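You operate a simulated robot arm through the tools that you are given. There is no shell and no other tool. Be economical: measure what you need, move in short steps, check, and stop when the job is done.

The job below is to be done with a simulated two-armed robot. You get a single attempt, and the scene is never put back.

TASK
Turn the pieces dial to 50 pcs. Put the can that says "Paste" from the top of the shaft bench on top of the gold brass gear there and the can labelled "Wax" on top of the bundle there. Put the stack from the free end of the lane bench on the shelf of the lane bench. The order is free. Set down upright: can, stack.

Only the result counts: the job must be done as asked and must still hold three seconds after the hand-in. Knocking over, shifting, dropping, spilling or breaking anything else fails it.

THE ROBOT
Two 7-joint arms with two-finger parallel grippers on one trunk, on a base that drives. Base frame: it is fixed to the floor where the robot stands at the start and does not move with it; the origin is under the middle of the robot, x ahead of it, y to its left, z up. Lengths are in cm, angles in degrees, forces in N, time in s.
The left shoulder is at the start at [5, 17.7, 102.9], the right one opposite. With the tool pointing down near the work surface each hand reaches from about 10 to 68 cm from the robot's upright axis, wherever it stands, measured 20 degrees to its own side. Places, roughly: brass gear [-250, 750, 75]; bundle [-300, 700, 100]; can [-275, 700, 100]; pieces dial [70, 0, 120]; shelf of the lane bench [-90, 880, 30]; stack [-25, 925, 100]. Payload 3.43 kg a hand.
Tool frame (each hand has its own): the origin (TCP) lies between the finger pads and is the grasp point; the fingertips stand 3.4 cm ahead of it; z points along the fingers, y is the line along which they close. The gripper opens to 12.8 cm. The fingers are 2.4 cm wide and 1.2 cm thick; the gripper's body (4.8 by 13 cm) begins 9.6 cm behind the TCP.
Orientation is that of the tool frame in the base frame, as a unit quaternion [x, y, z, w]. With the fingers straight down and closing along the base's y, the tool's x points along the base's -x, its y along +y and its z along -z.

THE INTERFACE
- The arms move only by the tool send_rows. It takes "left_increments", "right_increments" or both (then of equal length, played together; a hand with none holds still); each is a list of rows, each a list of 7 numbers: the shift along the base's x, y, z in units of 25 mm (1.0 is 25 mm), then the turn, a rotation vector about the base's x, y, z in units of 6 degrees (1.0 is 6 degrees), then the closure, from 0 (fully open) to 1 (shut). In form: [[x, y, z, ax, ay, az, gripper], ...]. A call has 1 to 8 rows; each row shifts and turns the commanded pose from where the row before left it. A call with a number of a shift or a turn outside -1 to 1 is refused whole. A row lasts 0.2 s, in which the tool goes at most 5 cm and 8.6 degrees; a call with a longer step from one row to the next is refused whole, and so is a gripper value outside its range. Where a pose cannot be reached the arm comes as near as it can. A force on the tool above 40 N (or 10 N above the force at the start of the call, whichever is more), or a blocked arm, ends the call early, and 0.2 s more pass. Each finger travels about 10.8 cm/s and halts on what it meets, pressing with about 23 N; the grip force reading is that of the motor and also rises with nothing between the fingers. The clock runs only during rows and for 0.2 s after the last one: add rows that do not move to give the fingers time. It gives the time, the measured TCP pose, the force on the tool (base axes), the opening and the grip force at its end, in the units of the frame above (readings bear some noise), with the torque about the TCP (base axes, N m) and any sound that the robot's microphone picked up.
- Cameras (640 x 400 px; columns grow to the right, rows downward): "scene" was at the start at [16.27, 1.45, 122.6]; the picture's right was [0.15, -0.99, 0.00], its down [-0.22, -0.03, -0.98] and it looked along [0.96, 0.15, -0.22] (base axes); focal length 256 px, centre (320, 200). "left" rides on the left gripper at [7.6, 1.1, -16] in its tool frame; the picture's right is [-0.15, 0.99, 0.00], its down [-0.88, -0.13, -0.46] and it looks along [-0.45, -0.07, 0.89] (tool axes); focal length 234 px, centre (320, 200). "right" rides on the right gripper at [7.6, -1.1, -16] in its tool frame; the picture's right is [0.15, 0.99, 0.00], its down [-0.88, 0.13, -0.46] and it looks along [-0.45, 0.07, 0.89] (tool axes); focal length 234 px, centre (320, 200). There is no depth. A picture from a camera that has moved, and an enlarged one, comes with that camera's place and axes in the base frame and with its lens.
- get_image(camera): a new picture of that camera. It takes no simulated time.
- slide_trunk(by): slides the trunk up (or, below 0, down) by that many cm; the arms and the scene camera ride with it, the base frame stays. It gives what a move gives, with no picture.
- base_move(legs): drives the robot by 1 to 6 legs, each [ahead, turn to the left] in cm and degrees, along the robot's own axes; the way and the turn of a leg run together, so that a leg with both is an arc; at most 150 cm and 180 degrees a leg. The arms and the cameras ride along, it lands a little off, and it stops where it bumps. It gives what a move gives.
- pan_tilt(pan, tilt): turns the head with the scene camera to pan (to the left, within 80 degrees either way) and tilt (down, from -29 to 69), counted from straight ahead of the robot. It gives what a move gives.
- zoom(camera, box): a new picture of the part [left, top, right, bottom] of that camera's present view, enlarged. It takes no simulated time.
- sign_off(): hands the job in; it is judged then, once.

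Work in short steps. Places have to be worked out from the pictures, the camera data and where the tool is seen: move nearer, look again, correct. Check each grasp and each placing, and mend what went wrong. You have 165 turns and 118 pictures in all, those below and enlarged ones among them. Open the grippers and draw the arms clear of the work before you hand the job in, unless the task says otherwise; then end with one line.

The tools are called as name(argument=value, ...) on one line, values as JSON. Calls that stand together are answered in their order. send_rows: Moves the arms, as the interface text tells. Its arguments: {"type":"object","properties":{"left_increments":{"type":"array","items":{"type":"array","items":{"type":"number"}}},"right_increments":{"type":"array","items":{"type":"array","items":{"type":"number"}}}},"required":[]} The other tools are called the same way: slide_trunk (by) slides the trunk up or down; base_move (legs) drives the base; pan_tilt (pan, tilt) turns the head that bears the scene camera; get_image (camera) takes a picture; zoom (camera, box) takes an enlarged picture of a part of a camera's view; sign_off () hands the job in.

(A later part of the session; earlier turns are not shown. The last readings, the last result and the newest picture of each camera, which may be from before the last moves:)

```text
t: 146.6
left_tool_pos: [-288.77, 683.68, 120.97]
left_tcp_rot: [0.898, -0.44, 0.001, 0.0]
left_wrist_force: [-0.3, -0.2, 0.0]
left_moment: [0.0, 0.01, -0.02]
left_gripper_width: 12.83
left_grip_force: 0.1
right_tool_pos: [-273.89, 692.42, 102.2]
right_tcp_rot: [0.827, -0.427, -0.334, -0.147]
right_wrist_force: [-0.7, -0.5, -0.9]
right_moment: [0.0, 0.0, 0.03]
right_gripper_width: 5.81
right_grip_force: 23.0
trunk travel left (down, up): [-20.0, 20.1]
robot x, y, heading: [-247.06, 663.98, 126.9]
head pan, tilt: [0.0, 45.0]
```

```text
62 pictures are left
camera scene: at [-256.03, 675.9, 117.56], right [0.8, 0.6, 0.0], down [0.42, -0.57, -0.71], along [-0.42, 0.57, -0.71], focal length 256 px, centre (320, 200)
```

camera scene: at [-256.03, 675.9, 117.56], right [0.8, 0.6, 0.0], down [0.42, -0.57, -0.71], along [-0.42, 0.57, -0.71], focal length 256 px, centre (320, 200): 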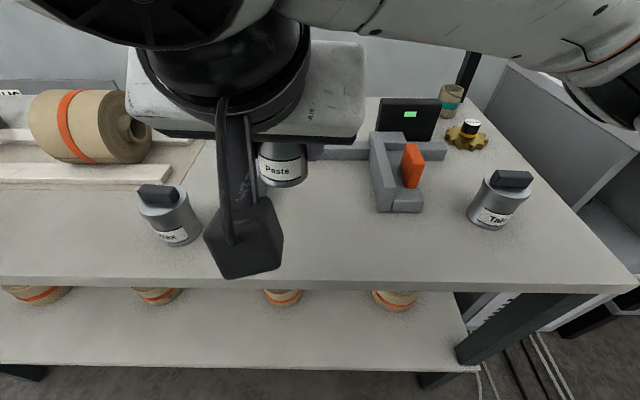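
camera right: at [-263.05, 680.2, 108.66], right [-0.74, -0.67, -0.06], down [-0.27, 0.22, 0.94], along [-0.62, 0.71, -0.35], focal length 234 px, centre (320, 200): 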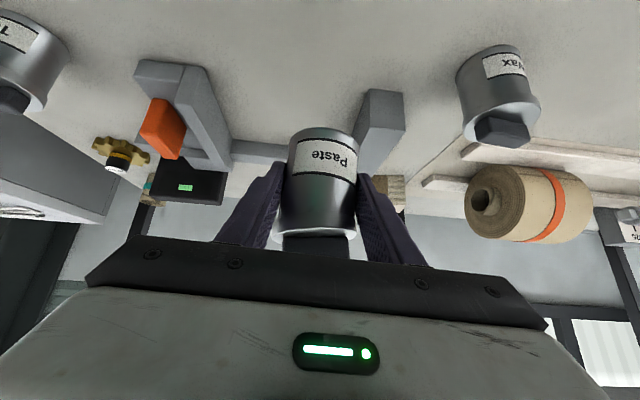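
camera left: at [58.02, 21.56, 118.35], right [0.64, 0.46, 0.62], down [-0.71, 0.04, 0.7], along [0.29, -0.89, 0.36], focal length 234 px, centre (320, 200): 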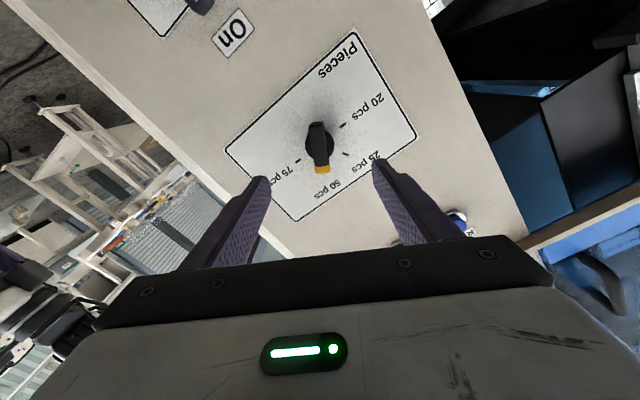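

The can is held upright and sound. I lift it to z≈108 and carry it over to above the gear hub.

send_rows(right_increments=[[0, 0, 1, 0, 0, 0, 1], [0, 0, 1, 0, 0, 0, 1], [0.15, 0.5, 0.5, 0, 0, 0, 1], [0.3, 0.95, 0, 0, 0, 0, 1], [0.3, 0.95, 0, 0, 0, 0, 1], [0.3, 0.95, 0, 0, 0, 0, 1], [0.3, 0.95, 0, 0, 0, 0, 1], [0.3, 0.95, 0, 0, 0, 0, 1]])

send_rows(right_increments=[[0.3, 0.95, 0, 0, 0, 0, 1], [0.3, 0.95, 0, 0, 0, 0, 1], [0.3, 0.95, 0, 0, 0, 0, 1], [0.3, 0.95, 0, 0, 0, 0, 1], [0.3, 0.95, 0, 0, 0, 0, 1], [0.3, 0.95, 0, 0, 0, 0, 1], [0.3, 0.95, 0, 0, 0, 0, 1], [0.3, 0.95, 0, 0, 0, 0, 1]])

send_rows(right_increments=[[0.3, 0.95, 0, 0, 0, 0, 1], [0.3, 0.95, 0, 0, 0, 0, 1], [0.3, 0.95, 0, 0, 0, 0, 1], [0.3, 0.95, 0, 0, 0, 0, 1], [0.3, 0.7, 0, 0, 0, 0, 1], [0, 0, 0, 0, 0, 0, 1]])

get_image(camera="right")

zoom(camera="scene", box=[380, 20, 560, 170])

```text
t: 148.4
left_tool_pos: [-288.69, 683.79, 120.98]
left_tcp_rot: [0.898, -0.44, 0.002, 0.0]
left_wrist_force: [0.1, 0.0, -0.6]
left_moment: [0.01, 0.0, 0.02]
left_gripper_width: 12.81
left_grip_force: 0.0
right_tool_pos: [-269.73, 705.84, 108.55]
right_tcp_rot: [0.826, -0.428, -0.335, -0.147]
right_wrist_force: [0.2, -0.5, -0.2]
right_moment: [-0.02, 0.0, -0.02]
right_gripper_width: 5.82
right_grip_force: 22.5
trunk travel left (down, up): [-20.0, 20.1]
robot x, y, heading: [-246.96, 663.61, 126.8]
head pan, tilt: [0.0, 45.0]
```

```text
t: 150.2
left_tool_pos: [-288.74, 683.8, 120.92]
left_tcp_rot: [0.898, -0.44, 0.001, 0.0]
left_wrist_force: [0.5, 0.2, -0.3]
left_moment: [0.04, -0.02, 0.0]
left_gripper_width: 12.82
left_grip_force: 0.1
right_tool_pos: [-263.49, 725.17, 108.36]
right_tcp_rot: [0.826, -0.429, -0.334, -0.148]
right_wrist_force: [1.5, 0.0, -0.9]
right_moment: [0.01, -0.03, -0.04]
right_gripper_width: 5.79
right_grip_force: 23.1
trunk travel left (down, up): [-20.0, 20.1]
robot x, y, heading: [-247.57, 663.42, 127.2]
head pan, tilt: [0.0, 45.0]
```

```text
t: 151.6
left_tool_pos: [-288.8, 683.85, 120.97]
left_tcp_rot: [0.898, -0.44, 0.002, 0.0]
left_wrist_force: [0.7, 0.0, 0.7]
left_moment: [0.02, -0.02, -0.01]
left_gripper_width: 12.81
left_grip_force: 0.1
right_tool_pos: [-260.05, 736.17, 108.75]
right_tcp_rot: [0.827, -0.428, -0.334, -0.147]
right_wrist_force: [0.6, -0.3, -1.4]
right_moment: [0.0, -0.03, -0.02]
right_gripper_width: 5.78
right_grip_force: 22.8
trunk travel left (down, up): [-20.0, 20.1]
robot x, y, heading: [-247.12, 663.43, 127.2]
head pan, tilt: [0.0, 45.0]
```

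```text
61 pictures are left
camera right: at [-249.12, 723.86, 115.18], right [-0.74, -0.67, -0.06], down [-0.27, 0.22, 0.94], along [-0.62, 0.71, -0.34], focal length 234 px, centre (320, 200)
```

right: 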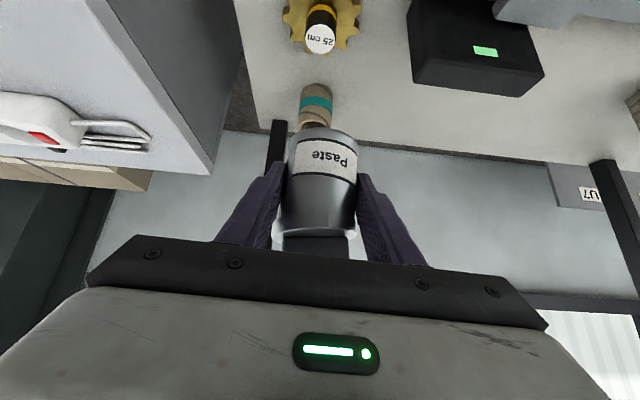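

```text
2.67 times, centred on (470, 95) of scene
camera zoom: at [-256.04, 675.91, 117.56], right [0.8, 0.6, 0.0], down [0.42, -0.57, -0.71], along [-0.42, 0.57, -0.71], focal length 681 px, centre (-80, 480)
```

zoom: 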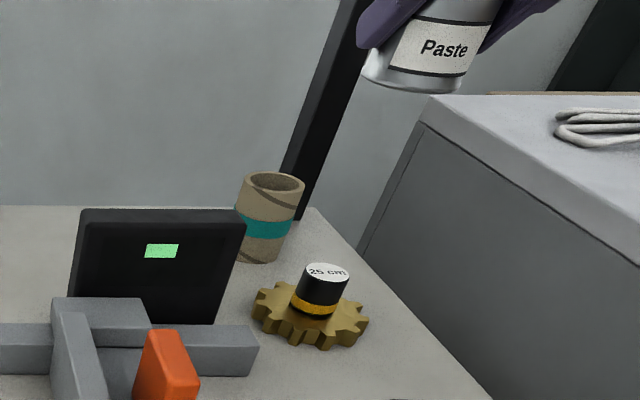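

The hub re-measures at (-260.2, 738.1) and the can's bottom is ~4.5 cm below the TCP. I shift by 1.6 cm and lower to ~1.5 cm above the hub.

send_rows(right_increments=[[0.06, 0.64, 0, 0, 0, 0, 1], [0, 0, -0.9, 0, 0, 0, 1], [0, 0, -0.9, 0, 0, 0, 1], [0, 0, -0.9, 0, 0, 0, 1], [0, 0, -0.9, 0, 0, 0, 1], [0, 0, -0.9, 0, 0, 0, 1], [0, 0, -0.7, 0, 0, 0, 1], [0, 0, 0, 0, 0, 0, 1]])

get_image(camera="right")

zoom(camera="scene", box=[400, 60, 520, 160])

```text
t: 153.4
left_tool_pos: [-288.77, 683.82, 121.05]
left_tcp_rot: [0.898, -0.439, 0.002, -0.001]
left_wrist_force: [-0.2, 1.3, 0.5]
left_moment: [-0.03, 0.0, -0.03]
left_gripper_width: 12.82
left_grip_force: 0.0
right_tool_pos: [-259.87, 737.96, 95.39]
right_tcp_rot: [0.827, -0.428, -0.335, -0.146]
right_wrist_force: [0.3, -0.4, -0.8]
right_moment: [0.01, 0.03, 0.0]
right_gripper_width: 5.79
right_grip_force: 23.0
trunk travel left (down, up): [-20.0, 20.1]
robot x, y, heading: [-246.79, 663.76, 126.7]
head pan, tilt: [0.0, 45.0]
```

```text
59 pictures are left
camera right: at [-248.96, 725.58, 101.88], right [-0.74, -0.67, -0.06], down [-0.27, 0.22, 0.94], along [-0.62, 0.71, -0.34], focal length 234 px, centre (320, 200)
```

right: 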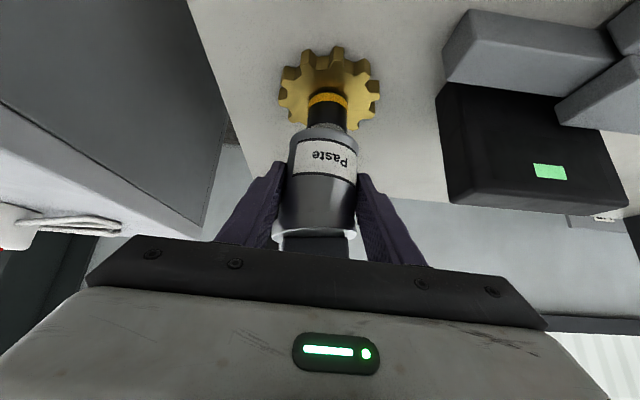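

```text
4.00 times, centred on (460, 110) of scene
camera zoom: at [-256.04, 675.91, 117.56], right [0.8, 0.6, 0.0], down [0.42, -0.57, -0.71], along [-0.42, 0.57, -0.71], focal length 1022 px, centre (-240, 560)
```

zoom: 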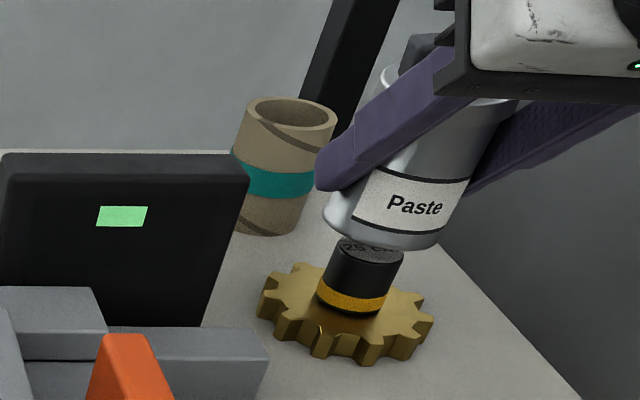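

Close to centred; I shift 0.3 cm left and lower in small steps until contact.

send_rows(right_increments=[[-0.1, -0.075, 0, 0, 0, 0, 1], [0, 0, -0.1, 0, 0, 0, 1], [0, 0, -0.1, 0, 0, 0, 1], [0, 0, -0.1, 0, 0, 0, 1], [0, 0, 0, 0, 0, 0, 1]])

zoom(camera="scene", box=[400, 60, 520, 160])

```text
t: 154.6
left_tool_pos: [-288.71, 683.75, 121.15]
left_tcp_rot: [0.898, -0.44, 0.001, 0.0]
left_wrist_force: [-0.7, 0.6, 0.6]
left_moment: [-0.03, 0.01, -0.03]
left_gripper_width: 12.81
left_grip_force: 0.1
right_tool_pos: [-260.11, 737.63, 94.62]
right_tcp_rot: [0.826, -0.428, -0.335, -0.147]
right_wrist_force: [-0.2, -0.5, 0.3]
right_moment: [0.0, 0.06, 0.02]
right_gripper_width: 5.76
right_grip_force: 23.0
trunk travel left (down, up): [-20.0, 20.1]
robot x, y, heading: [-247.08, 664.03, 126.6]
head pan, tilt: [0.0, 45.0]
```

```text
4.00 times, centred on (460, 110) of scene
camera zoom: at [-256.04, 675.91, 117.56], right [0.8, 0.6, 0.0], down [0.42, -0.57, -0.71], along [-0.42, 0.57, -0.71], focal length 1022 px, centre (-240, 560)
```

zoom: 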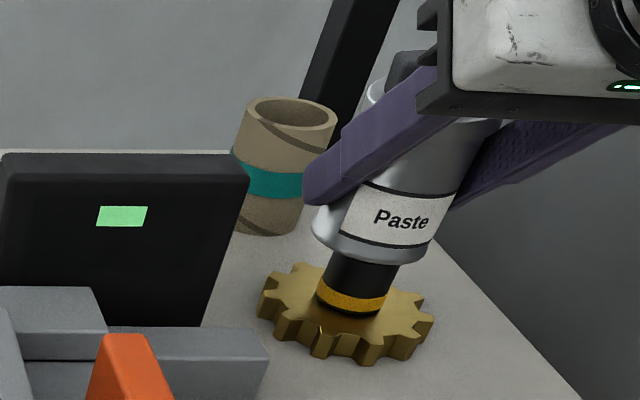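

Just short of contact, no force yet. A few more millimetres.

send_rows(right_increments=[[0, 0, -0.06, 0, 0, 0, 1], [0, 0, -0.06, 0, 0, 0, 1], [0, 0, 0, 0, 0, 0, 1]])

send_rows(right_increments=[[0, 0, -0.05, 0, 0, 0, 1], [0, 0, -0.05, 0, 0, 0, 1], [0, 0, 0, 0, 0, 0, 1]])

zoom(camera="scene", box=[400, 60, 520, 160])

```text
t: 155.4
left_tool_pos: [-288.57, 683.77, 121.0]
left_tcp_rot: [0.898, -0.441, 0.001, 0.0]
left_wrist_force: [0.6, -0.4, 0.7]
left_moment: [0.03, -0.02, 0.01]
left_gripper_width: 12.79
left_grip_force: 0.2
right_tool_pos: [-260.09, 737.66, 94.49]
right_tcp_rot: [0.827, -0.428, -0.334, -0.147]
right_wrist_force: [-0.6, 0.2, -0.2]
right_moment: [0.02, 0.0, -0.02]
right_gripper_width: 5.78
right_grip_force: 22.8
trunk travel left (down, up): [-20.0, 20.1]
robot x, y, heading: [-247.21, 663.62, 126.9]
head pan, tilt: [0.0, 45.0]
```

```text
t: 156.2
left_tool_pos: [-288.6, 683.7, 120.97]
left_tcp_rot: [0.898, -0.44, 0.001, -0.001]
left_wrist_force: [-0.6, -0.1, -0.5]
left_moment: [-0.03, -0.01, 0.03]
left_gripper_width: 12.83
left_grip_force: 0.1
right_tool_pos: [-259.96, 737.61, 94.44]
right_tcp_rot: [0.826, -0.427, -0.336, -0.148]
right_wrist_force: [-1.0, 0.2, 3.9]
right_moment: [0.05, 0.01, 0.01]
right_gripper_width: 5.78
right_grip_force: 23.2
trunk travel left (down, up): [-20.0, 20.1]
robot x, y, heading: [-247.09, 663.85, 127.0]
head pan, tilt: [0.0, 45.0]
```

```text
4.00 times, centred on (460, 110) of scene
camera zoom: at [-256.04, 675.86, 117.57], right [0.8, 0.6, 0.0], down [0.42, -0.57, -0.71], along [-0.42, 0.57, -0.71], focal length 1022 px, centre (-240, 560)
```

zoom: 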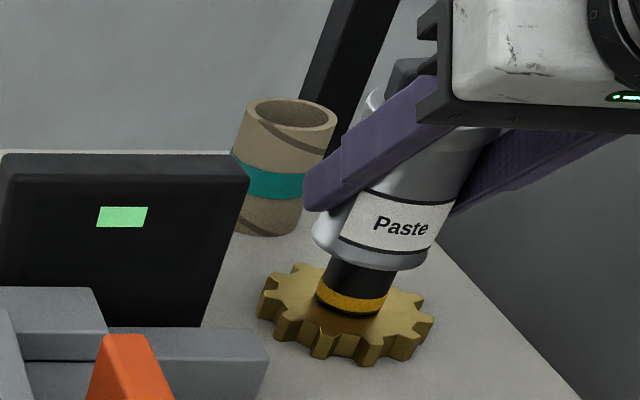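

Contact (3.9 N) and centred. I open in place, then withdraw along the tool axis.

send_rows(right_increments=[[0, 0, 0, 0, 0, 0, 0.55], [0, 0, 0, 0, 0, 0, 0.5], [0, 0, 0, 0, 0, 0, 0.42], [0, 0, 0, 0, 0, 0, 0.38], [0, 0, 0, 0, 0, 0, 0.38]])

zoom(camera="scene", box=[400, 60, 520, 160])

get_image(camera="right")

```text
t: 157.4
left_tool_pos: [-288.7, 683.71, 121.04]
left_tcp_rot: [0.898, -0.44, 0.001, -0.001]
left_wrist_force: [-0.3, 0.5, 0.6]
left_moment: [0.01, 0.01, 0.05]
left_gripper_width: 12.82
left_grip_force: 0.0
right_tool_pos: [-259.91, 737.73, 94.13]
right_tcp_rot: [0.827, -0.428, -0.334, -0.146]
right_wrist_force: [-0.1, 0.1, -0.4]
right_moment: [-0.01, 0.0, 0.04]
right_gripper_width: 7.96
right_grip_force: 0.0
trunk travel left (down, up): [-20.0, 20.1]
robot x, y, heading: [-247.25, 663.84, 126.9]
head pan, tilt: [0.0, 45.0]
```

```text
4.00 times, centred on (460, 110) of scene
camera zoom: at [-256.03, 675.91, 117.56], right [0.8, 0.6, 0.0], down [0.42, -0.57, -0.71], along [-0.42, 0.57, -0.71], focal length 1022 px, centre (-240, 560)
```

zoom: 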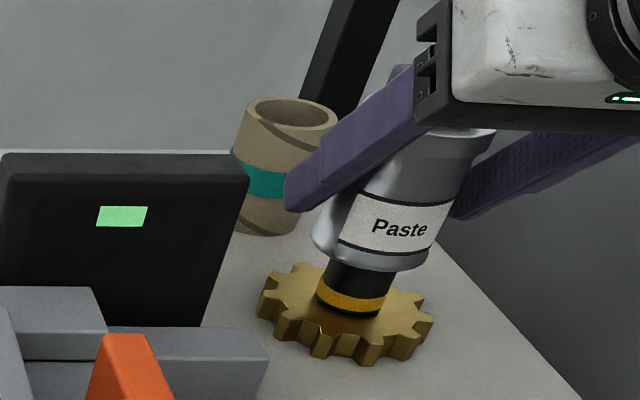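

```text
54 pictures are left
camera right: at [-249.07, 725.37, 100.7], right [-0.74, -0.67, -0.06], down [-0.27, 0.22, 0.94], along [-0.62, 0.71, -0.34], focal length 234 px, centre (320, 200)
```

right: 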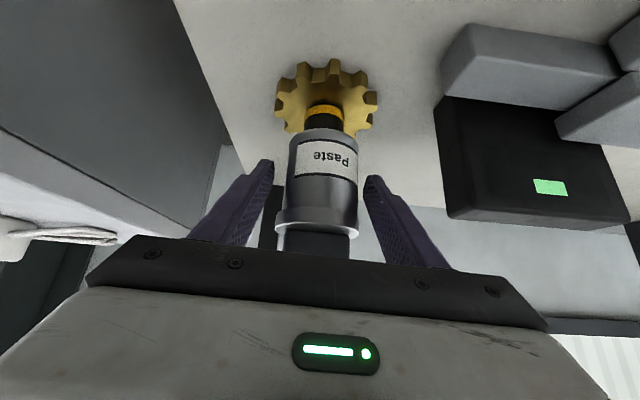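

Paste stands upright on the gear's hub. I withdraw the right hand along its axis, and at the same time tilt the left hand and bring it above Wax.

send_rows(right_increments=[[0.43, -0.53, 0.73, 0, 0, 0, 0.38], [0.43, -0.53, 0.73, 0, 0, 0, 0.38], [0.43, -0.53, 0.73, 0, 0, 0, 0.38], [0.43, -0.53, 0.73, 0, 0, 0, 0.38], [0.43, -0.53, 0.73, 0, 0, 0, 0.38], [0.43, -0.53, 0.73, 0, 0, 0, 0.38], [0.43, -0.53, 0.73, 0, 0, 0, 0.38], [0.43, -0.53, 0.4, 0, 0, 0, 0.38]], left_increments=[[0.04, -0.07, -0.75, 0.745, 0.562, 0, 0.4], [0.04, -0.07, -0.75, 0.745, 0.562, 0, 0.4], [0.04, -0.07, -0.75, 0.745, 0.562, 0, 0.4], [0.04, -0.07, -0.75, 0.745, 0.562, 0, 0.4], [0.04, -0.07, -0.75, 0.745, 0.562, 0, 0.4], [0.04, -0.07, -0.75, 0.745, 0.562, 0, 0.4], [0.04, -0.07, -0.75, 0.745, 0.562, 0, 0.4], [0.04, -0.07, -0.75, 0.745, 0.562, 0, 0.4]])

get_image(camera="left")

get_image(camera="scene")

```text
t: 159.2
left_tool_pos: [-287.86, 682.38, 106.06]
left_tcp_rot: [0.83, -0.407, -0.34, -0.173]
left_wrist_force: [0.2, 0.2, -0.2]
left_moment: [0.02, -0.02, 0.03]
left_gripper_width: 7.67
left_grip_force: 0.0
right_tool_pos: [-251.35, 727.01, 107.68]
right_tcp_rot: [0.827, -0.428, -0.335, -0.147]
right_wrist_force: [-0.2, -0.1, -0.6]
right_moment: [-0.02, -0.04, 0.01]
right_gripper_width: 7.94
right_grip_force: 0.1
trunk travel left (down, up): [-20.0, 20.1]
robot x, y, heading: [-246.89, 663.72, 127.1]
head pan, tilt: [0.0, 45.0]
```

```text
53 pictures are left
camera left: at [-278.61, 668.62, 112.15], right [-0.85, -0.52, 0.09], down [-0.09, 0.31, 0.95], along [-0.52, 0.79, -0.31], focal length 234 px, centre (320, 200)
```

left: 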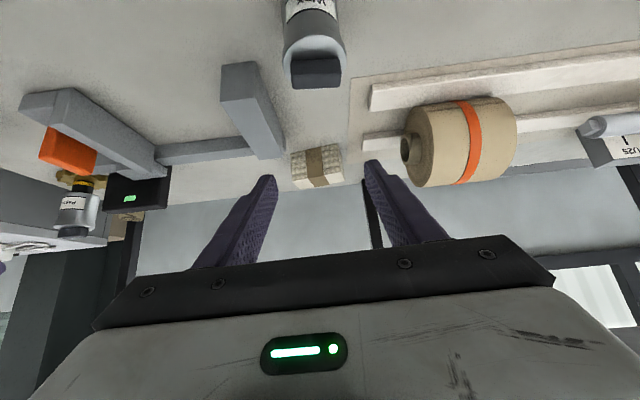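

```text
52 pictures are left
camera scene: at [-256.04, 675.89, 117.57], right [0.8, 0.6, 0.0], down [0.42, -0.57, -0.71], along [-0.42, 0.57, -0.71], focal length 256 px, centre (320, 200)
```

scene: 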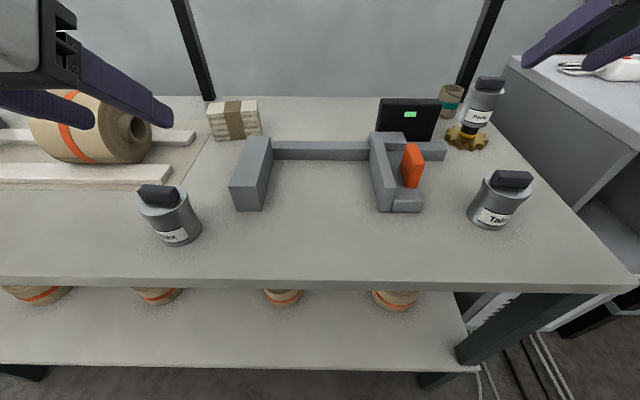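

Wax is ~0.3 cm left of the tool plane. I correct this, descend to mid-body (z≈89.6) and close.

send_rows(left_increments=[[-0.1, -0.07, -0.9, 0, 0, 0, 0.4], [0, 0, -0.95, 0, 0, 0, 0.4], [0, 0, -0.95, 0, 0, 0, 0.4], [0, 0, -0.95, 0, 0, 0, 0.4], [0, 0, -0.95, 0, 0, 0, 0.4], [0, 0, -0.95, 0, 0, 0, 0.4], [0, 0, -0.9, 0, 0, 0, 0.4], [0, 0, 0, 0, 0, 0, 0.4]], right_increments=[[0.6, -0.8, 0.3, 0, 0, 0, 0.38], [0.6, -0.8, 0.3, 0, 0, 0, 0.38], [0.6, -0.8, 0.3, 0, 0, 0, 0.38], [0, 0, 0.3, 0, 0, 0, 0.38], [0, 0, 0, 0, 0, 0, 0.38], [0, 0, 0, 0, 0, 0, 0.38], [0, 0, 0, 0, 0, 0, 0.38], [0, 0, 0, 0, 0, 0, 0.38]])

get_image(camera="left")

```text
t: 161.0
left_tool_pos: [-290.27, 685.7, 91.32]
left_tcp_rot: [0.831, -0.407, -0.338, -0.171]
left_wrist_force: [-0.3, -0.2, 0.8]
left_moment: [0.01, 0.0, -0.02]
left_gripper_width: 7.74
left_grip_force: 0.5
left hand out of reach, approached as far as the arm can: row 3, 4, 5, 6, 7
right_tool_pos: [-246.93, 720.75, 110.95]
right_tcp_rot: [0.827, -0.429, -0.334, -0.146]
right_wrist_force: [-0.2, -0.1, 0.0]
right_moment: [0.01, 0.0, 0.02]
right_gripper_width: 7.93
right_grip_force: 0.1
trunk travel left (down, up): [-20.0, 20.1]
robot x, y, heading: [-247.06, 663.58, 126.6]
head pan, tilt: [0.0, 45.0]
```

```text
51 pictures are left
camera left: at [-281.03, 671.91, 97.51], right [-0.85, -0.52, 0.09], down [-0.09, 0.32, 0.94], along [-0.52, 0.79, -0.32], focal length 234 px, centre (320, 200)
```

left: 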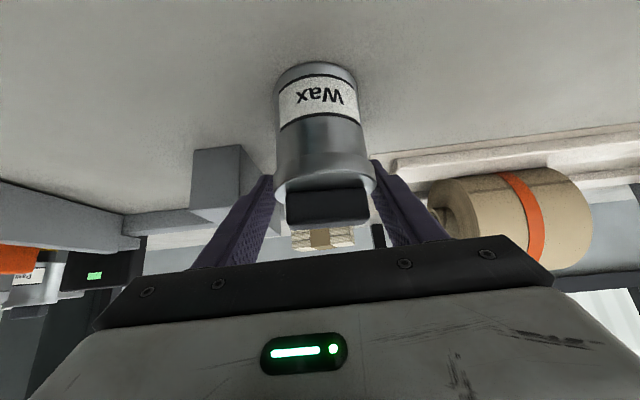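

The left arm cannot fold so close: it stayed ~4 cm ahead of the wanted point. I raise the hand, back the base 10 cm, and then grasp from there.

send_rows(left_increments=[[0, 0, 1, 0, 0, 0, 0.4], [0, 0, 1, 0, 0, 0, 0.4], [0, 0, 1, 0, 0, 0, 0.4], [0, 0, 1, 0, 0, 0, 0.4], [0, 0, 1, 0, 0, 0, 0.4], [0, 0, 1, 0, 0, 0, 0.4], [0, 0, 0.5, 0, 0, 0, 0.4]])

base_move(legs=[[-10, 0]])

get_image(camera="left")

```text
t: 162.6
left_tool_pos: [-290.22, 685.89, 107.77]
left_tcp_rot: [0.83, -0.408, -0.339, -0.173]
left_wrist_force: [-0.9, -0.5, 0.9]
left_moment: [0.03, -0.02, -0.01]
left_gripper_width: 7.68
left_grip_force: 0.1
right_tool_pos: [-246.94, 720.83, 110.95]
right_tcp_rot: [0.827, -0.429, -0.334, -0.147]
right_wrist_force: [1.0, 0.3, -0.4]
right_moment: [0.01, -0.01, 0.02]
right_gripper_width: 7.95
right_grip_force: 0.0
trunk travel left (down, up): [-20.0, 20.1]
robot x, y, heading: [-246.98, 663.59, 126.5]
head pan, tilt: [0.0, 45.0]
```

```text
t: 163.8
left_tool_pos: [-284.27, 677.85, 107.8]
left_tcp_rot: [0.83, -0.407, -0.339, -0.173]
left_wrist_force: [0.3, -0.2, 0.2]
left_moment: [-0.02, -0.03, 0.02]
left_gripper_width: 7.66
left_grip_force: 0.1
right_tool_pos: [-240.92, 712.95, 111.05]
right_tcp_rot: [0.827, -0.428, -0.334, -0.146]
right_wrist_force: [0.2, 1.1, 1.0]
right_moment: [0.01, -0.01, -0.01]
right_gripper_width: 7.93
right_grip_force: 0.0
trunk travel left (down, up): [-20.0, 20.1]
robot x, y, heading: [-241.18, 655.84, 127.0]
head pan, tilt: [0.0, 45.0]
```

```text
50 pictures are left
camera left: at [-275.0, 664.0, 113.93], right [-0.85, -0.52, 0.09], down [-0.09, 0.32, 0.94], along [-0.52, 0.79, -0.32], focal length 234 px, centre (320, 200)
```

left: 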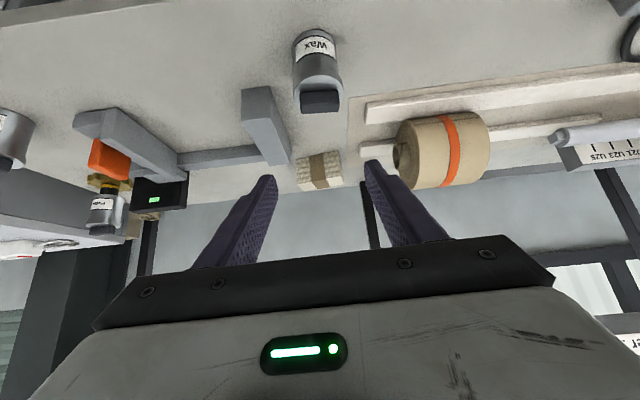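

I move over Wax and descend partway, then check the alignment once.

send_rows(left_increments=[[-0.75, 0.84, 0, 0, 0, 0, 0.4], [-0.75, 0.84, 0, 0, 0, 0, 0.4], [0, 0, -0.9, 0, 0, 0, 0.4], [0, 0, -0.9, 0, 0, 0, 0.4], [0, 0, -0.9, 0, 0, 0, 0.4], [0, 0, -0.9, 0, 0, 0, 0.4], [0, 0, -0.9, 0, 0, 0, 0.4], [0, 0, -0.9, 0, 0, 0, 0.4]])

get_image(camera="left")

```text
t: 165.6
left_tool_pos: [-287.85, 681.9, 94.28]
left_tcp_rot: [0.831, -0.407, -0.338, -0.173]
left_wrist_force: [-0.1, 0.4, -0.7]
left_moment: [0.0, 0.06, 0.0]
left_gripper_width: 7.68
left_grip_force: 0.0
right_tool_pos: [-241.0, 712.92, 110.88]
right_tcp_rot: [0.827, -0.428, -0.334, -0.147]
right_wrist_force: [-0.1, -0.5, 0.9]
right_moment: [0.02, -0.06, 0.05]
right_gripper_width: 7.94
right_grip_force: 0.0
trunk travel left (down, up): [-20.0, 20.1]
robot x, y, heading: [-240.88, 655.86, 126.6]
head pan, tilt: [0.0, 45.0]
```

```text
49 pictures are left
camera left: at [-278.6, 668.06, 100.39], right [-0.85, -0.52, 0.09], down [-0.09, 0.32, 0.94], along [-0.52, 0.79, -0.32], focal length 234 px, centre (320, 200)
```

left: 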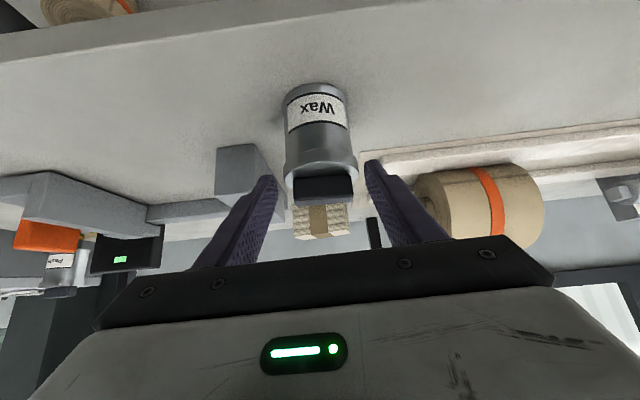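

Centred. I descend the last 4.7 cm, close, and lift slightly.

send_rows(left_increments=[[0, 0, -0.63, 0, 0, 0, 0.4], [0, 0, -0.63, 0, 0, 0, 0.4], [0, 0, -0.62, 0, 0, 0, 0.4], [0, 0, 0, 0, 0, 0, 0.55], [0, 0, 0, 0, 0, 0, 1], [0, 0, 0, 0, 0, 0, 1], [0, 0, 0, 0, 0, 0, 1]])

send_rows(left_increments=[[0, 0, 0.2, 0, 0, 0, 1], [0, 0, 0.5, 0, 0, 0, 1], [0, 0, 0.8, 0, 0, 0, 1], [0, 0, 0.9, 0, 0, 0, 1], [0, 0, 0.9, 0, 0, 0, 1], [0, 0, 0.9, 0, 0, 0, 1], [0, 0, 0.9, 0, 0, 0, 1], [0, 0, 0.9, 0, 0, 0, 1]])

get_image(camera="left")

```text
t: 167.2
left_tool_pos: [-287.89, 681.89, 89.65]
left_tcp_rot: [0.83, -0.408, -0.338, -0.173]
left_wrist_force: [-1.0, 0.5, -2.4]
left_moment: [-0.02, -0.01, -0.01]
left_gripper_width: 5.85
left_grip_force: 22.6
right_tool_pos: [-240.92, 712.99, 110.89]
right_tcp_rot: [0.827, -0.428, -0.334, -0.146]
right_wrist_force: [0.1, 0.0, 0.7]
right_moment: [-0.02, 0.06, 0.0]
right_gripper_width: 7.93
right_grip_force: 0.1
trunk travel left (down, up): [-20.0, 20.1]
robot x, y, heading: [-241.1, 655.9, 126.8]
head pan, tilt: [0.0, 45.0]
```

```text
t: 168.9
left_tool_pos: [-287.82, 682.11, 104.43]
left_tcp_rot: [0.83, -0.409, -0.338, -0.173]
left_wrist_force: [0.7, 0.5, -2.0]
left_moment: [-0.07, -0.03, -0.01]
left_gripper_width: 5.83
left_grip_force: 22.7
right_tool_pos: [-241.0, 712.83, 110.96]
right_tcp_rot: [0.826, -0.428, -0.335, -0.147]
right_wrist_force: [0.1, -0.1, 0.7]
right_moment: [0.01, -0.03, 0.0]
right_gripper_width: 7.94
right_grip_force: 0.1
trunk travel left (down, up): [-20.0, 20.1]
robot x, y, heading: [-240.6, 655.91, 126.9]
head pan, tilt: [0.0, 45.0]
```

```text
48 pictures are left
camera left: at [-278.66, 668.26, 110.58], right [-0.85, -0.52, 0.09], down [-0.09, 0.32, 0.94], along [-0.52, 0.79, -0.32], focal length 234 px, centre (320, 200)
```

left: 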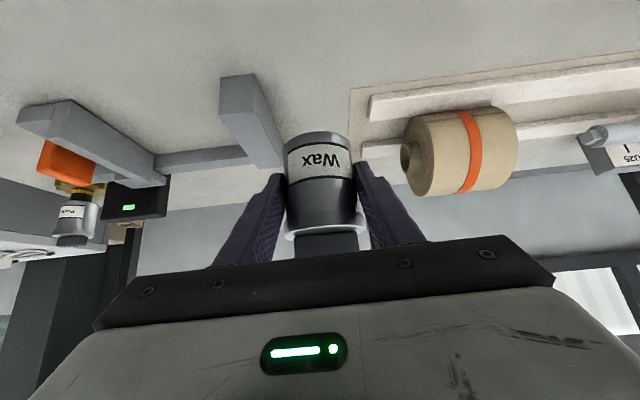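

Wax is held. I raise it 5 cm more, drive 10 cm forward again, and look at the bundle.

send_rows(left_increments=[[0, 0, 1, 0, 0, 0, 1], [0, 0, 1, 0, 0, 0, 1]])

base_move(legs=[[10, 0]])

get_image(camera="scene")

```text
t: 169.6
left_tool_pos: [-287.93, 682.07, 109.46]
left_tcp_rot: [0.83, -0.408, -0.338, -0.172]
left_wrist_force: [-0.7, -0.2, -3.0]
left_moment: [-0.05, -0.06, 0.0]
left_gripper_width: 5.83
left_grip_force: 23.4
right_tool_pos: [-241.02, 712.88, 110.9]
right_tcp_rot: [0.827, -0.428, -0.335, -0.146]
right_wrist_force: [0.1, 0.9, 0.1]
right_moment: [0.0, 0.03, 0.02]
right_gripper_width: 7.98
right_grip_force: 0.0
trunk travel left (down, up): [-20.0, 20.1]
robot x, y, heading: [-240.74, 655.66, 126.8]
head pan, tilt: [0.0, 45.0]
```

```text
t: 170.7
left_tool_pos: [-293.88, 690.12, 109.34]
left_tcp_rot: [0.83, -0.408, -0.338, -0.174]
left_wrist_force: [0.1, 0.3, -2.6]
left_moment: [0.0, -0.03, 0.03]
left_gripper_width: 5.81
left_grip_force: 23.1
right_tool_pos: [-246.86, 720.81, 111.01]
right_tcp_rot: [0.826, -0.429, -0.334, -0.147]
right_wrist_force: [-0.3, -0.2, 0.1]
right_moment: [-0.06, 0.02, -0.03]
right_gripper_width: 7.94
right_grip_force: 0.1
trunk travel left (down, up): [-20.0, 20.1]
robot x, y, heading: [-247.32, 663.95, 126.6]
head pan, tilt: [0.0, 45.0]
```

```text
47 pictures are left
camera scene: at [-256.03, 675.96, 117.54], right [0.8, 0.6, 0.0], down [0.42, -0.57, -0.71], along [-0.42, 0.57, -0.71], focal length 256 px, centre (320, 200)
```

scene: 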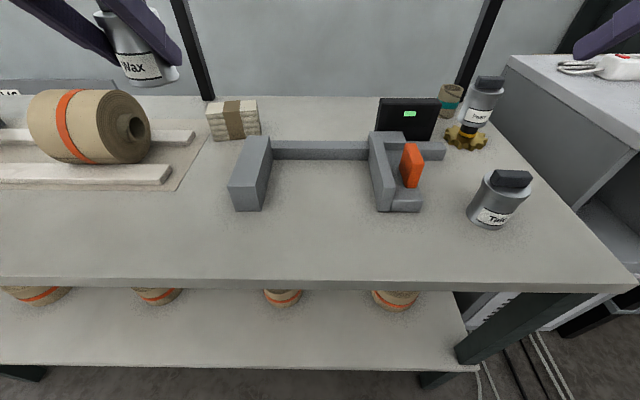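

I zoom on the bundle for its top face.

zoom(camera="scene", box=[180, 80, 300, 160])

get_image(camera="left")

```text
5.00 times, centred on (240, 120) of scene
camera zoom: at [-256.03, 675.96, 117.54], right [0.8, 0.6, 0.0], down [0.42, -0.57, -0.71], along [-0.42, 0.57, -0.71], focal length 1278 px, centre (720, 600)
```

zoom: 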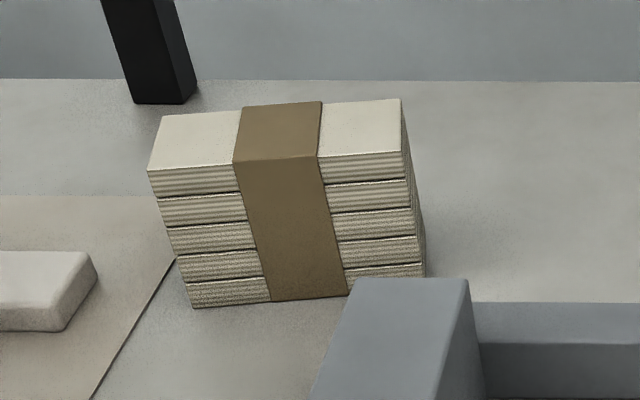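

```text
45 pictures are left
camera left: at [-284.69, 676.13, 115.59], right [-0.85, -0.52, 0.09], down [-0.09, 0.32, 0.94], along [-0.52, 0.79, -0.32], focal length 234 px, centre (320, 200)
```

left: 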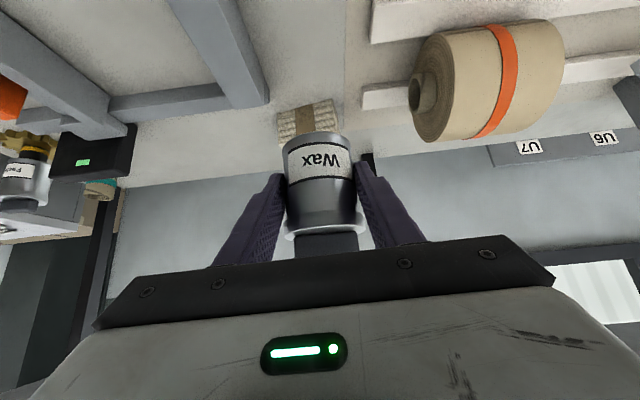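

The bundle's top is ~10.7 × 5.4 cm, centred at (-304.7, 708.6, 91.8). I carry Wax over it at height and lower to ~2 cm above.

send_rows(left_increments=[[-0.527, 0.91, 0, 0, 0, 0, 1], [-0.527, 0.91, 0, 0, 0, 0, 1], [-0.527, 0.91, 0, 0, 0, 0, 1], [-0.527, 0.91, 0, 0, 0, 0, 1], [-0.527, 0.91, 0, 0, 0, 0, 1], [-0.527, 0.91, 0, 0, 0, 0, 1], [-0.527, 0.91, 0, 0, 0, 0, 1], [-0.527, 0.91, 0, 0, 0, 0, 1]])

send_rows(left_increments=[[0, 0, -0.8, 0, 0, 0, 1], [0, 0, -0.8, 0, 0, 0, 1], [0, 0, -0.8, 0, 0, 0, 1], [0, 0, -0.8, 0, 0, 0, 1], [0, 0, -0.8, 0, 0, 0, 1], [0, 0, 0, 0, 0, 0, 1]])

zoom(camera="scene", box=[160, 40, 310, 150])

get_image(camera="left")

```text
t: 172.5
left_tool_pos: [-304.41, 708.16, 109.26]
left_tcp_rot: [0.83, -0.41, -0.338, -0.173]
left_wrist_force: [-0.4, -0.9, 0.5]
left_moment: [0.01, 0.02, -0.02]
left_gripper_width: 5.82
left_grip_force: 23.2
right_tool_pos: [-246.7, 720.84, 111.0]
right_tcp_rot: [0.826, -0.428, -0.335, -0.148]
right_wrist_force: [0.2, -0.5, -0.1]
right_moment: [-0.03, 0.01, 0.01]
right_gripper_width: 7.96
right_grip_force: 0.0
trunk travel left (down, up): [-20.0, 20.1]
robot x, y, heading: [-247.24, 663.58, 126.6]
head pan, tilt: [0.0, 45.0]
heard: snap
```

```text
t: 173.9
left_tool_pos: [-304.53, 708.34, 99.29]
left_tcp_rot: [0.83, -0.408, -0.339, -0.172]
left_wrist_force: [-0.5, 0.2, -1.1]
left_moment: [0.0, -0.03, 0.01]
left_gripper_width: 5.82
left_grip_force: 22.9
right_tool_pos: [-246.89, 720.75, 110.92]
right_tcp_rot: [0.826, -0.43, -0.334, -0.148]
right_wrist_force: [0.1, -0.3, -0.6]
right_moment: [-0.02, 0.02, 0.0]
right_gripper_width: 7.92
right_grip_force: 0.0
trunk travel left (down, up): [-20.0, 20.1]
robot x, y, heading: [-247.03, 663.64, 126.7]
head pan, tilt: [0.0, 45.0]
```

```text
3.64 times, centred on (235, 95) of scene
camera zoom: at [-256.01, 675.93, 117.56], right [0.8, 0.6, 0.0], down [0.42, -0.57, -0.71], along [-0.42, 0.57, -0.71], focal length 929 px, centre (629, 582)
```

zoom: 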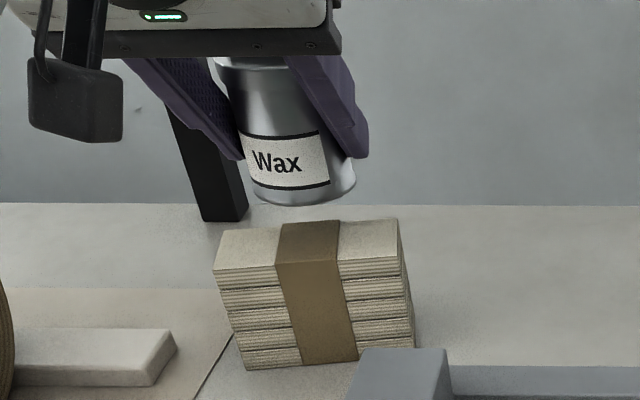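

```text
43 pictures are left
camera left: at [-295.35, 694.4, 105.56], right [-0.85, -0.52, 0.09], down [-0.09, 0.32, 0.94], along [-0.52, 0.79, -0.32], focal length 234 px, centre (320, 200)
```

left: 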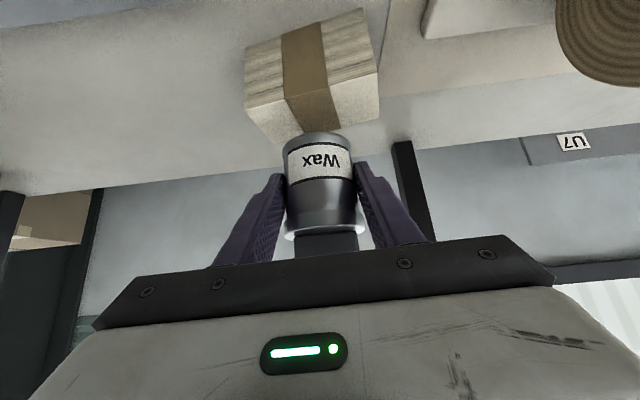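

Lined up over the bundle's centre, with ~3 cm to go. I lower to 97 and then creep to contact.

send_rows(left_increments=[[0, 0, -0.4, 0, 0, 0, 1], [0, 0, -0.4, 0, 0, 0, 1], [0, 0, -0.1, 0, 0, 0, 1], [0, 0, -0.1, 0, 0, 0, 1], [0, 0, 0, 0, 0, 0, 1]])

send_rows(left_increments=[[0, 0, -0.08, 0, 0, 0, 1], [0, 0, -0.08, 0, 0, 0, 1], [0, 0, 0, 0, 0, 0, 1]])

zoom(camera="scene", box=[160, 40, 310, 150])

```text
t: 175.1
left_tool_pos: [-304.51, 708.03, 96.86]
left_tcp_rot: [0.83, -0.409, -0.338, -0.173]
left_wrist_force: [-0.5, 0.0, 0.0]
left_moment: [-0.01, -0.03, 0.04]
left_gripper_width: 5.82
left_grip_force: 23.1
right_tool_pos: [-246.76, 720.83, 110.91]
right_tcp_rot: [0.826, -0.429, -0.334, -0.148]
right_wrist_force: [-0.7, -0.3, 0.1]
right_moment: [-0.02, -0.01, -0.01]
right_gripper_width: 7.94
right_grip_force: 0.1
trunk travel left (down, up): [-20.0, 20.1]
robot x, y, heading: [-246.51, 663.81, 126.8]
head pan, tilt: [0.0, 45.0]
```

```text
t: 175.9
left_tool_pos: [-304.34, 708.14, 96.58]
left_tcp_rot: [0.83, -0.408, -0.338, -0.173]
left_wrist_force: [0.6, -0.3, 0.7]
left_moment: [-0.01, -0.05, 0.03]
left_gripper_width: 5.81
left_grip_force: 22.7
right_tool_pos: [-246.73, 720.86, 110.96]
right_tcp_rot: [0.826, -0.429, -0.334, -0.147]
right_wrist_force: [0.2, -0.5, 0.0]
right_moment: [0.02, -0.02, -0.02]
right_gripper_width: 7.91
right_grip_force: 0.1
trunk travel left (down, up): [-20.0, 20.1]
robot x, y, heading: [-247.19, 663.49, 127.1]
head pan, tilt: [0.0, 45.0]
```

```text
3.64 times, centred on (235, 95) of scene
camera zoom: at [-256.01, 675.93, 117.55], right [0.8, 0.6, 0.0], down [0.42, -0.57, -0.71], along [-0.42, 0.57, -0.71], focal length 929 px, centre (629, 582)
```

zoom: 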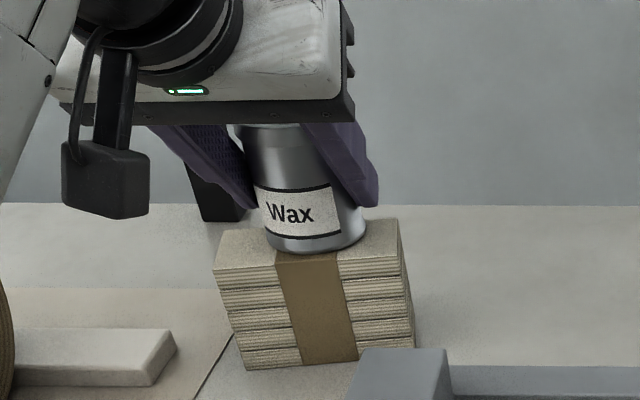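

The can is ~0.7 cm too far back; I correct this and lower in tiny steps to contact.

send_rows(left_increments=[[0.17, -0.22, 0, 0, 0, 0, 1], [0, 0, -0.07, 0, 0, 0, 1], [0, 0, -0.07, 0, 0, 0, 1], [0, 0, 0, 0, 0, 0, 1]])

send_rows(left_increments=[[0, 0, -0.06, 0, 0, 0, 1], [0, 0, -0.06, 0, 0, 0, 1], [0, 0, 0, 0, 0, 0, 1]])

zoom(camera="scene", box=[160, 40, 310, 150])

```text
t: 176.9
left_tool_pos: [-304.04, 707.67, 96.52]
left_tcp_rot: [0.829, -0.409, -0.34, -0.174]
left_wrist_force: [-0.1, -0.1, 6.8]
left_moment: [-0.14, 0.07, 0.01]
left_gripper_width: 5.81
left_grip_force: 22.9
right_tool_pos: [-246.7, 720.71, 110.95]
right_tcp_rot: [0.826, -0.429, -0.334, -0.147]
right_wrist_force: [0.4, 0.1, 0.6]
right_moment: [0.03, 0.01, 0.0]
right_gripper_width: 7.92
right_grip_force: 0.0
trunk travel left (down, up): [-20.0, 20.1]
robot x, y, heading: [-247.08, 663.85, 127.0]
head pan, tilt: [0.0, 45.0]
```

```text
t: 177.7
left_tool_pos: [-303.89, 707.51, 96.53]
left_tcp_rot: [0.829, -0.407, -0.342, -0.174]
left_wrist_force: [-4.2, 4.9, 18.1]
left_moment: [0.27, 0.23, 0.12]
left_gripper_width: 5.86
left_grip_force: 23.2
right_tool_pos: [-246.78, 720.88, 111.02]
right_tcp_rot: [0.826, -0.429, -0.334, -0.148]
right_wrist_force: [0.1, 0.4, 0.7]
right_moment: [0.01, 0.01, -0.03]
right_gripper_width: 7.94
right_grip_force: 0.0
trunk travel left (down, up): [-20.0, 20.1]
robot x, y, heading: [-246.87, 664.0, 126.9]
head pan, tilt: [0.0, 45.0]
heard: snap
```

```text
3.64 times, centred on (235, 95) of scene
camera zoom: at [-255.88, 675.84, 117.6], right [0.8, 0.6, 0.0], down [0.42, -0.57, -0.71], along [-0.42, 0.57, -0.71], focal length 929 px, centre (629, 582)
```

zoom: 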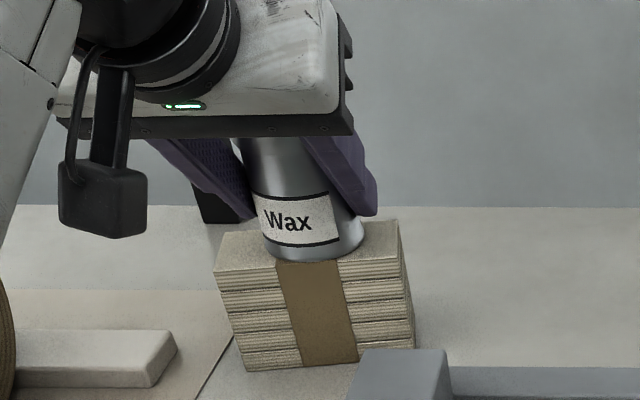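

Pressed a bit (18 N). I take back 3 mm, then open slowly.

send_rows(left_increments=[[0, 0, 0.06, 0, 0, 0, 1], [0, 0, 0.05, 0, 0, 0, 1], [0, 0, 0, 0, 0, 0, 1]])

send_rows(left_increments=[[0, 0, 0, 0, 0, 0, 0.55], [0, 0, 0, 0, 0, 0, 0.5], [0, 0, 0, 0, 0, 0, 0.42], [0, 0, 0, 0, 0, 0, 0.38], [0, 0, 0, 0, 0, 0, 0.38]])

get_image(camera="left")

```text
t: 178.5
left_tool_pos: [-303.77, 707.49, 96.41]
left_tcp_rot: [0.83, -0.408, -0.34, -0.174]
left_wrist_force: [-5.0, 4.3, 13.7]
left_moment: [0.43, 0.43, 0.09]
left_gripper_width: 5.79
left_grip_force: 23.1
right_tool_pos: [-246.71, 720.67, 110.97]
right_tcp_rot: [0.826, -0.429, -0.335, -0.148]
right_wrist_force: [-0.1, -1.0, -0.1]
right_moment: [0.0, 0.0, -0.01]
right_gripper_width: 7.95
right_grip_force: 0.1
trunk travel left (down, up): [-20.0, 20.1]
robot x, y, heading: [-246.6, 663.9, 126.7]
head pan, tilt: [0.0, 45.0]
```

```text
t: 179.7
left_tool_pos: [-303.91, 707.52, 96.23]
left_tcp_rot: [0.83, -0.409, -0.338, -0.173]
left_wrist_force: [0.0, 0.3, -0.9]
left_moment: [0.04, 0.01, 0.01]
left_gripper_width: 7.93
left_grip_force: 0.1
right_tool_pos: [-246.64, 720.89, 110.99]
right_tcp_rot: [0.827, -0.428, -0.334, -0.147]
right_wrist_force: [0.2, -0.1, 0.4]
right_moment: [0.04, 0.0, -0.02]
right_gripper_width: 7.94
right_grip_force: 0.0
trunk travel left (down, up): [-20.0, 20.1]
robot x, y, heading: [-246.8, 663.69, 126.7]
head pan, tilt: [0.0, 45.0]
```

```text
40 pictures are left
camera left: at [-294.67, 693.69, 102.4], right [-0.85, -0.52, 0.09], down [-0.09, 0.32, 0.94], along [-0.52, 0.79, -0.32], focal length 234 px, centre (320, 200)
```

left: 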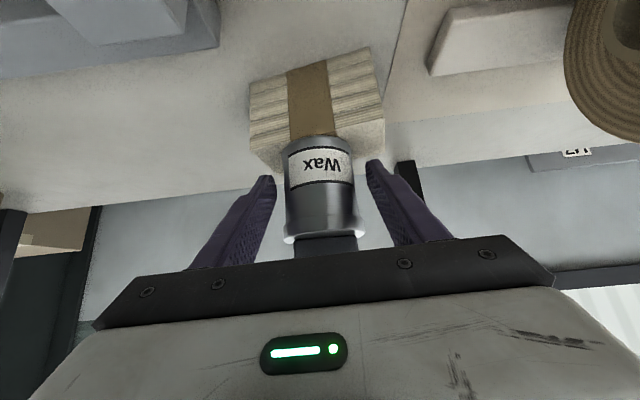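

Wax stands on the bundle, released. I withdraw the left hand along its axis and look at the whole bench.

send_rows(left_increments=[[0.42, -0.56, 0.71, 0, 0, 0, 0.38], [0.42, -0.56, 0.71, 0, 0, 0, 0.38], [0.42, -0.56, 0.71, 0, 0, 0, 0.38], [0.42, -0.56, 0.71, 0, 0, 0, 0.38], [0.42, -0.56, 0.71, 0, 0, 0, 0.38], [0.42, -0.56, 0.71, 0, 0, 0, 0.38], [0.42, -0.56, 0.71, 0, 0, 0, 0.38], [0.42, -0.56, 0.71, 0, 0, 0, 0.38]])

get_image(camera="scene")

```text
t: 181.5
left_tool_pos: [-295.46, 696.17, 110.43]
left_tcp_rot: [0.831, -0.408, -0.338, -0.172]
left_wrist_force: [0.5, 0.7, 0.1]
left_moment: [0.0, 0.03, -0.02]
left_gripper_width: 7.93
left_grip_force: 0.0
right_tool_pos: [-246.79, 720.73, 111.0]
right_tcp_rot: [0.827, -0.428, -0.334, -0.147]
right_wrist_force: [0.1, -0.4, 0.0]
right_moment: [0.01, 0.03, 0.01]
right_gripper_width: 7.93
right_grip_force: 0.1
trunk travel left (down, up): [-20.0, 20.1]
robot x, y, heading: [-246.68, 663.79, 126.8]
head pan, tilt: [0.0, 45.0]
```

```text
39 pictures are left
camera scene: at [-255.98, 675.9, 117.56], right [0.8, 0.6, 0.0], down [0.42, -0.57, -0.71], along [-0.42, 0.57, -0.71], focal length 256 px, centre (320, 200)
```

scene: 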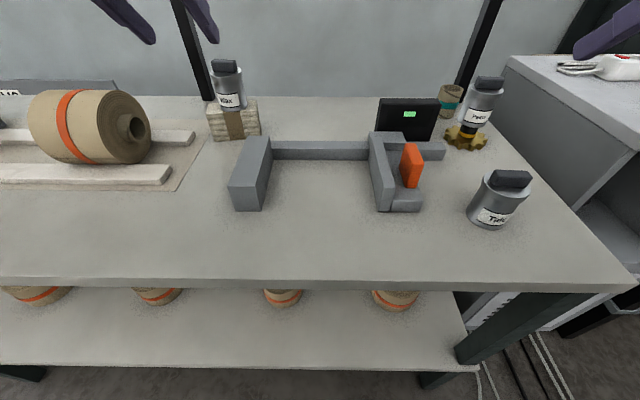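

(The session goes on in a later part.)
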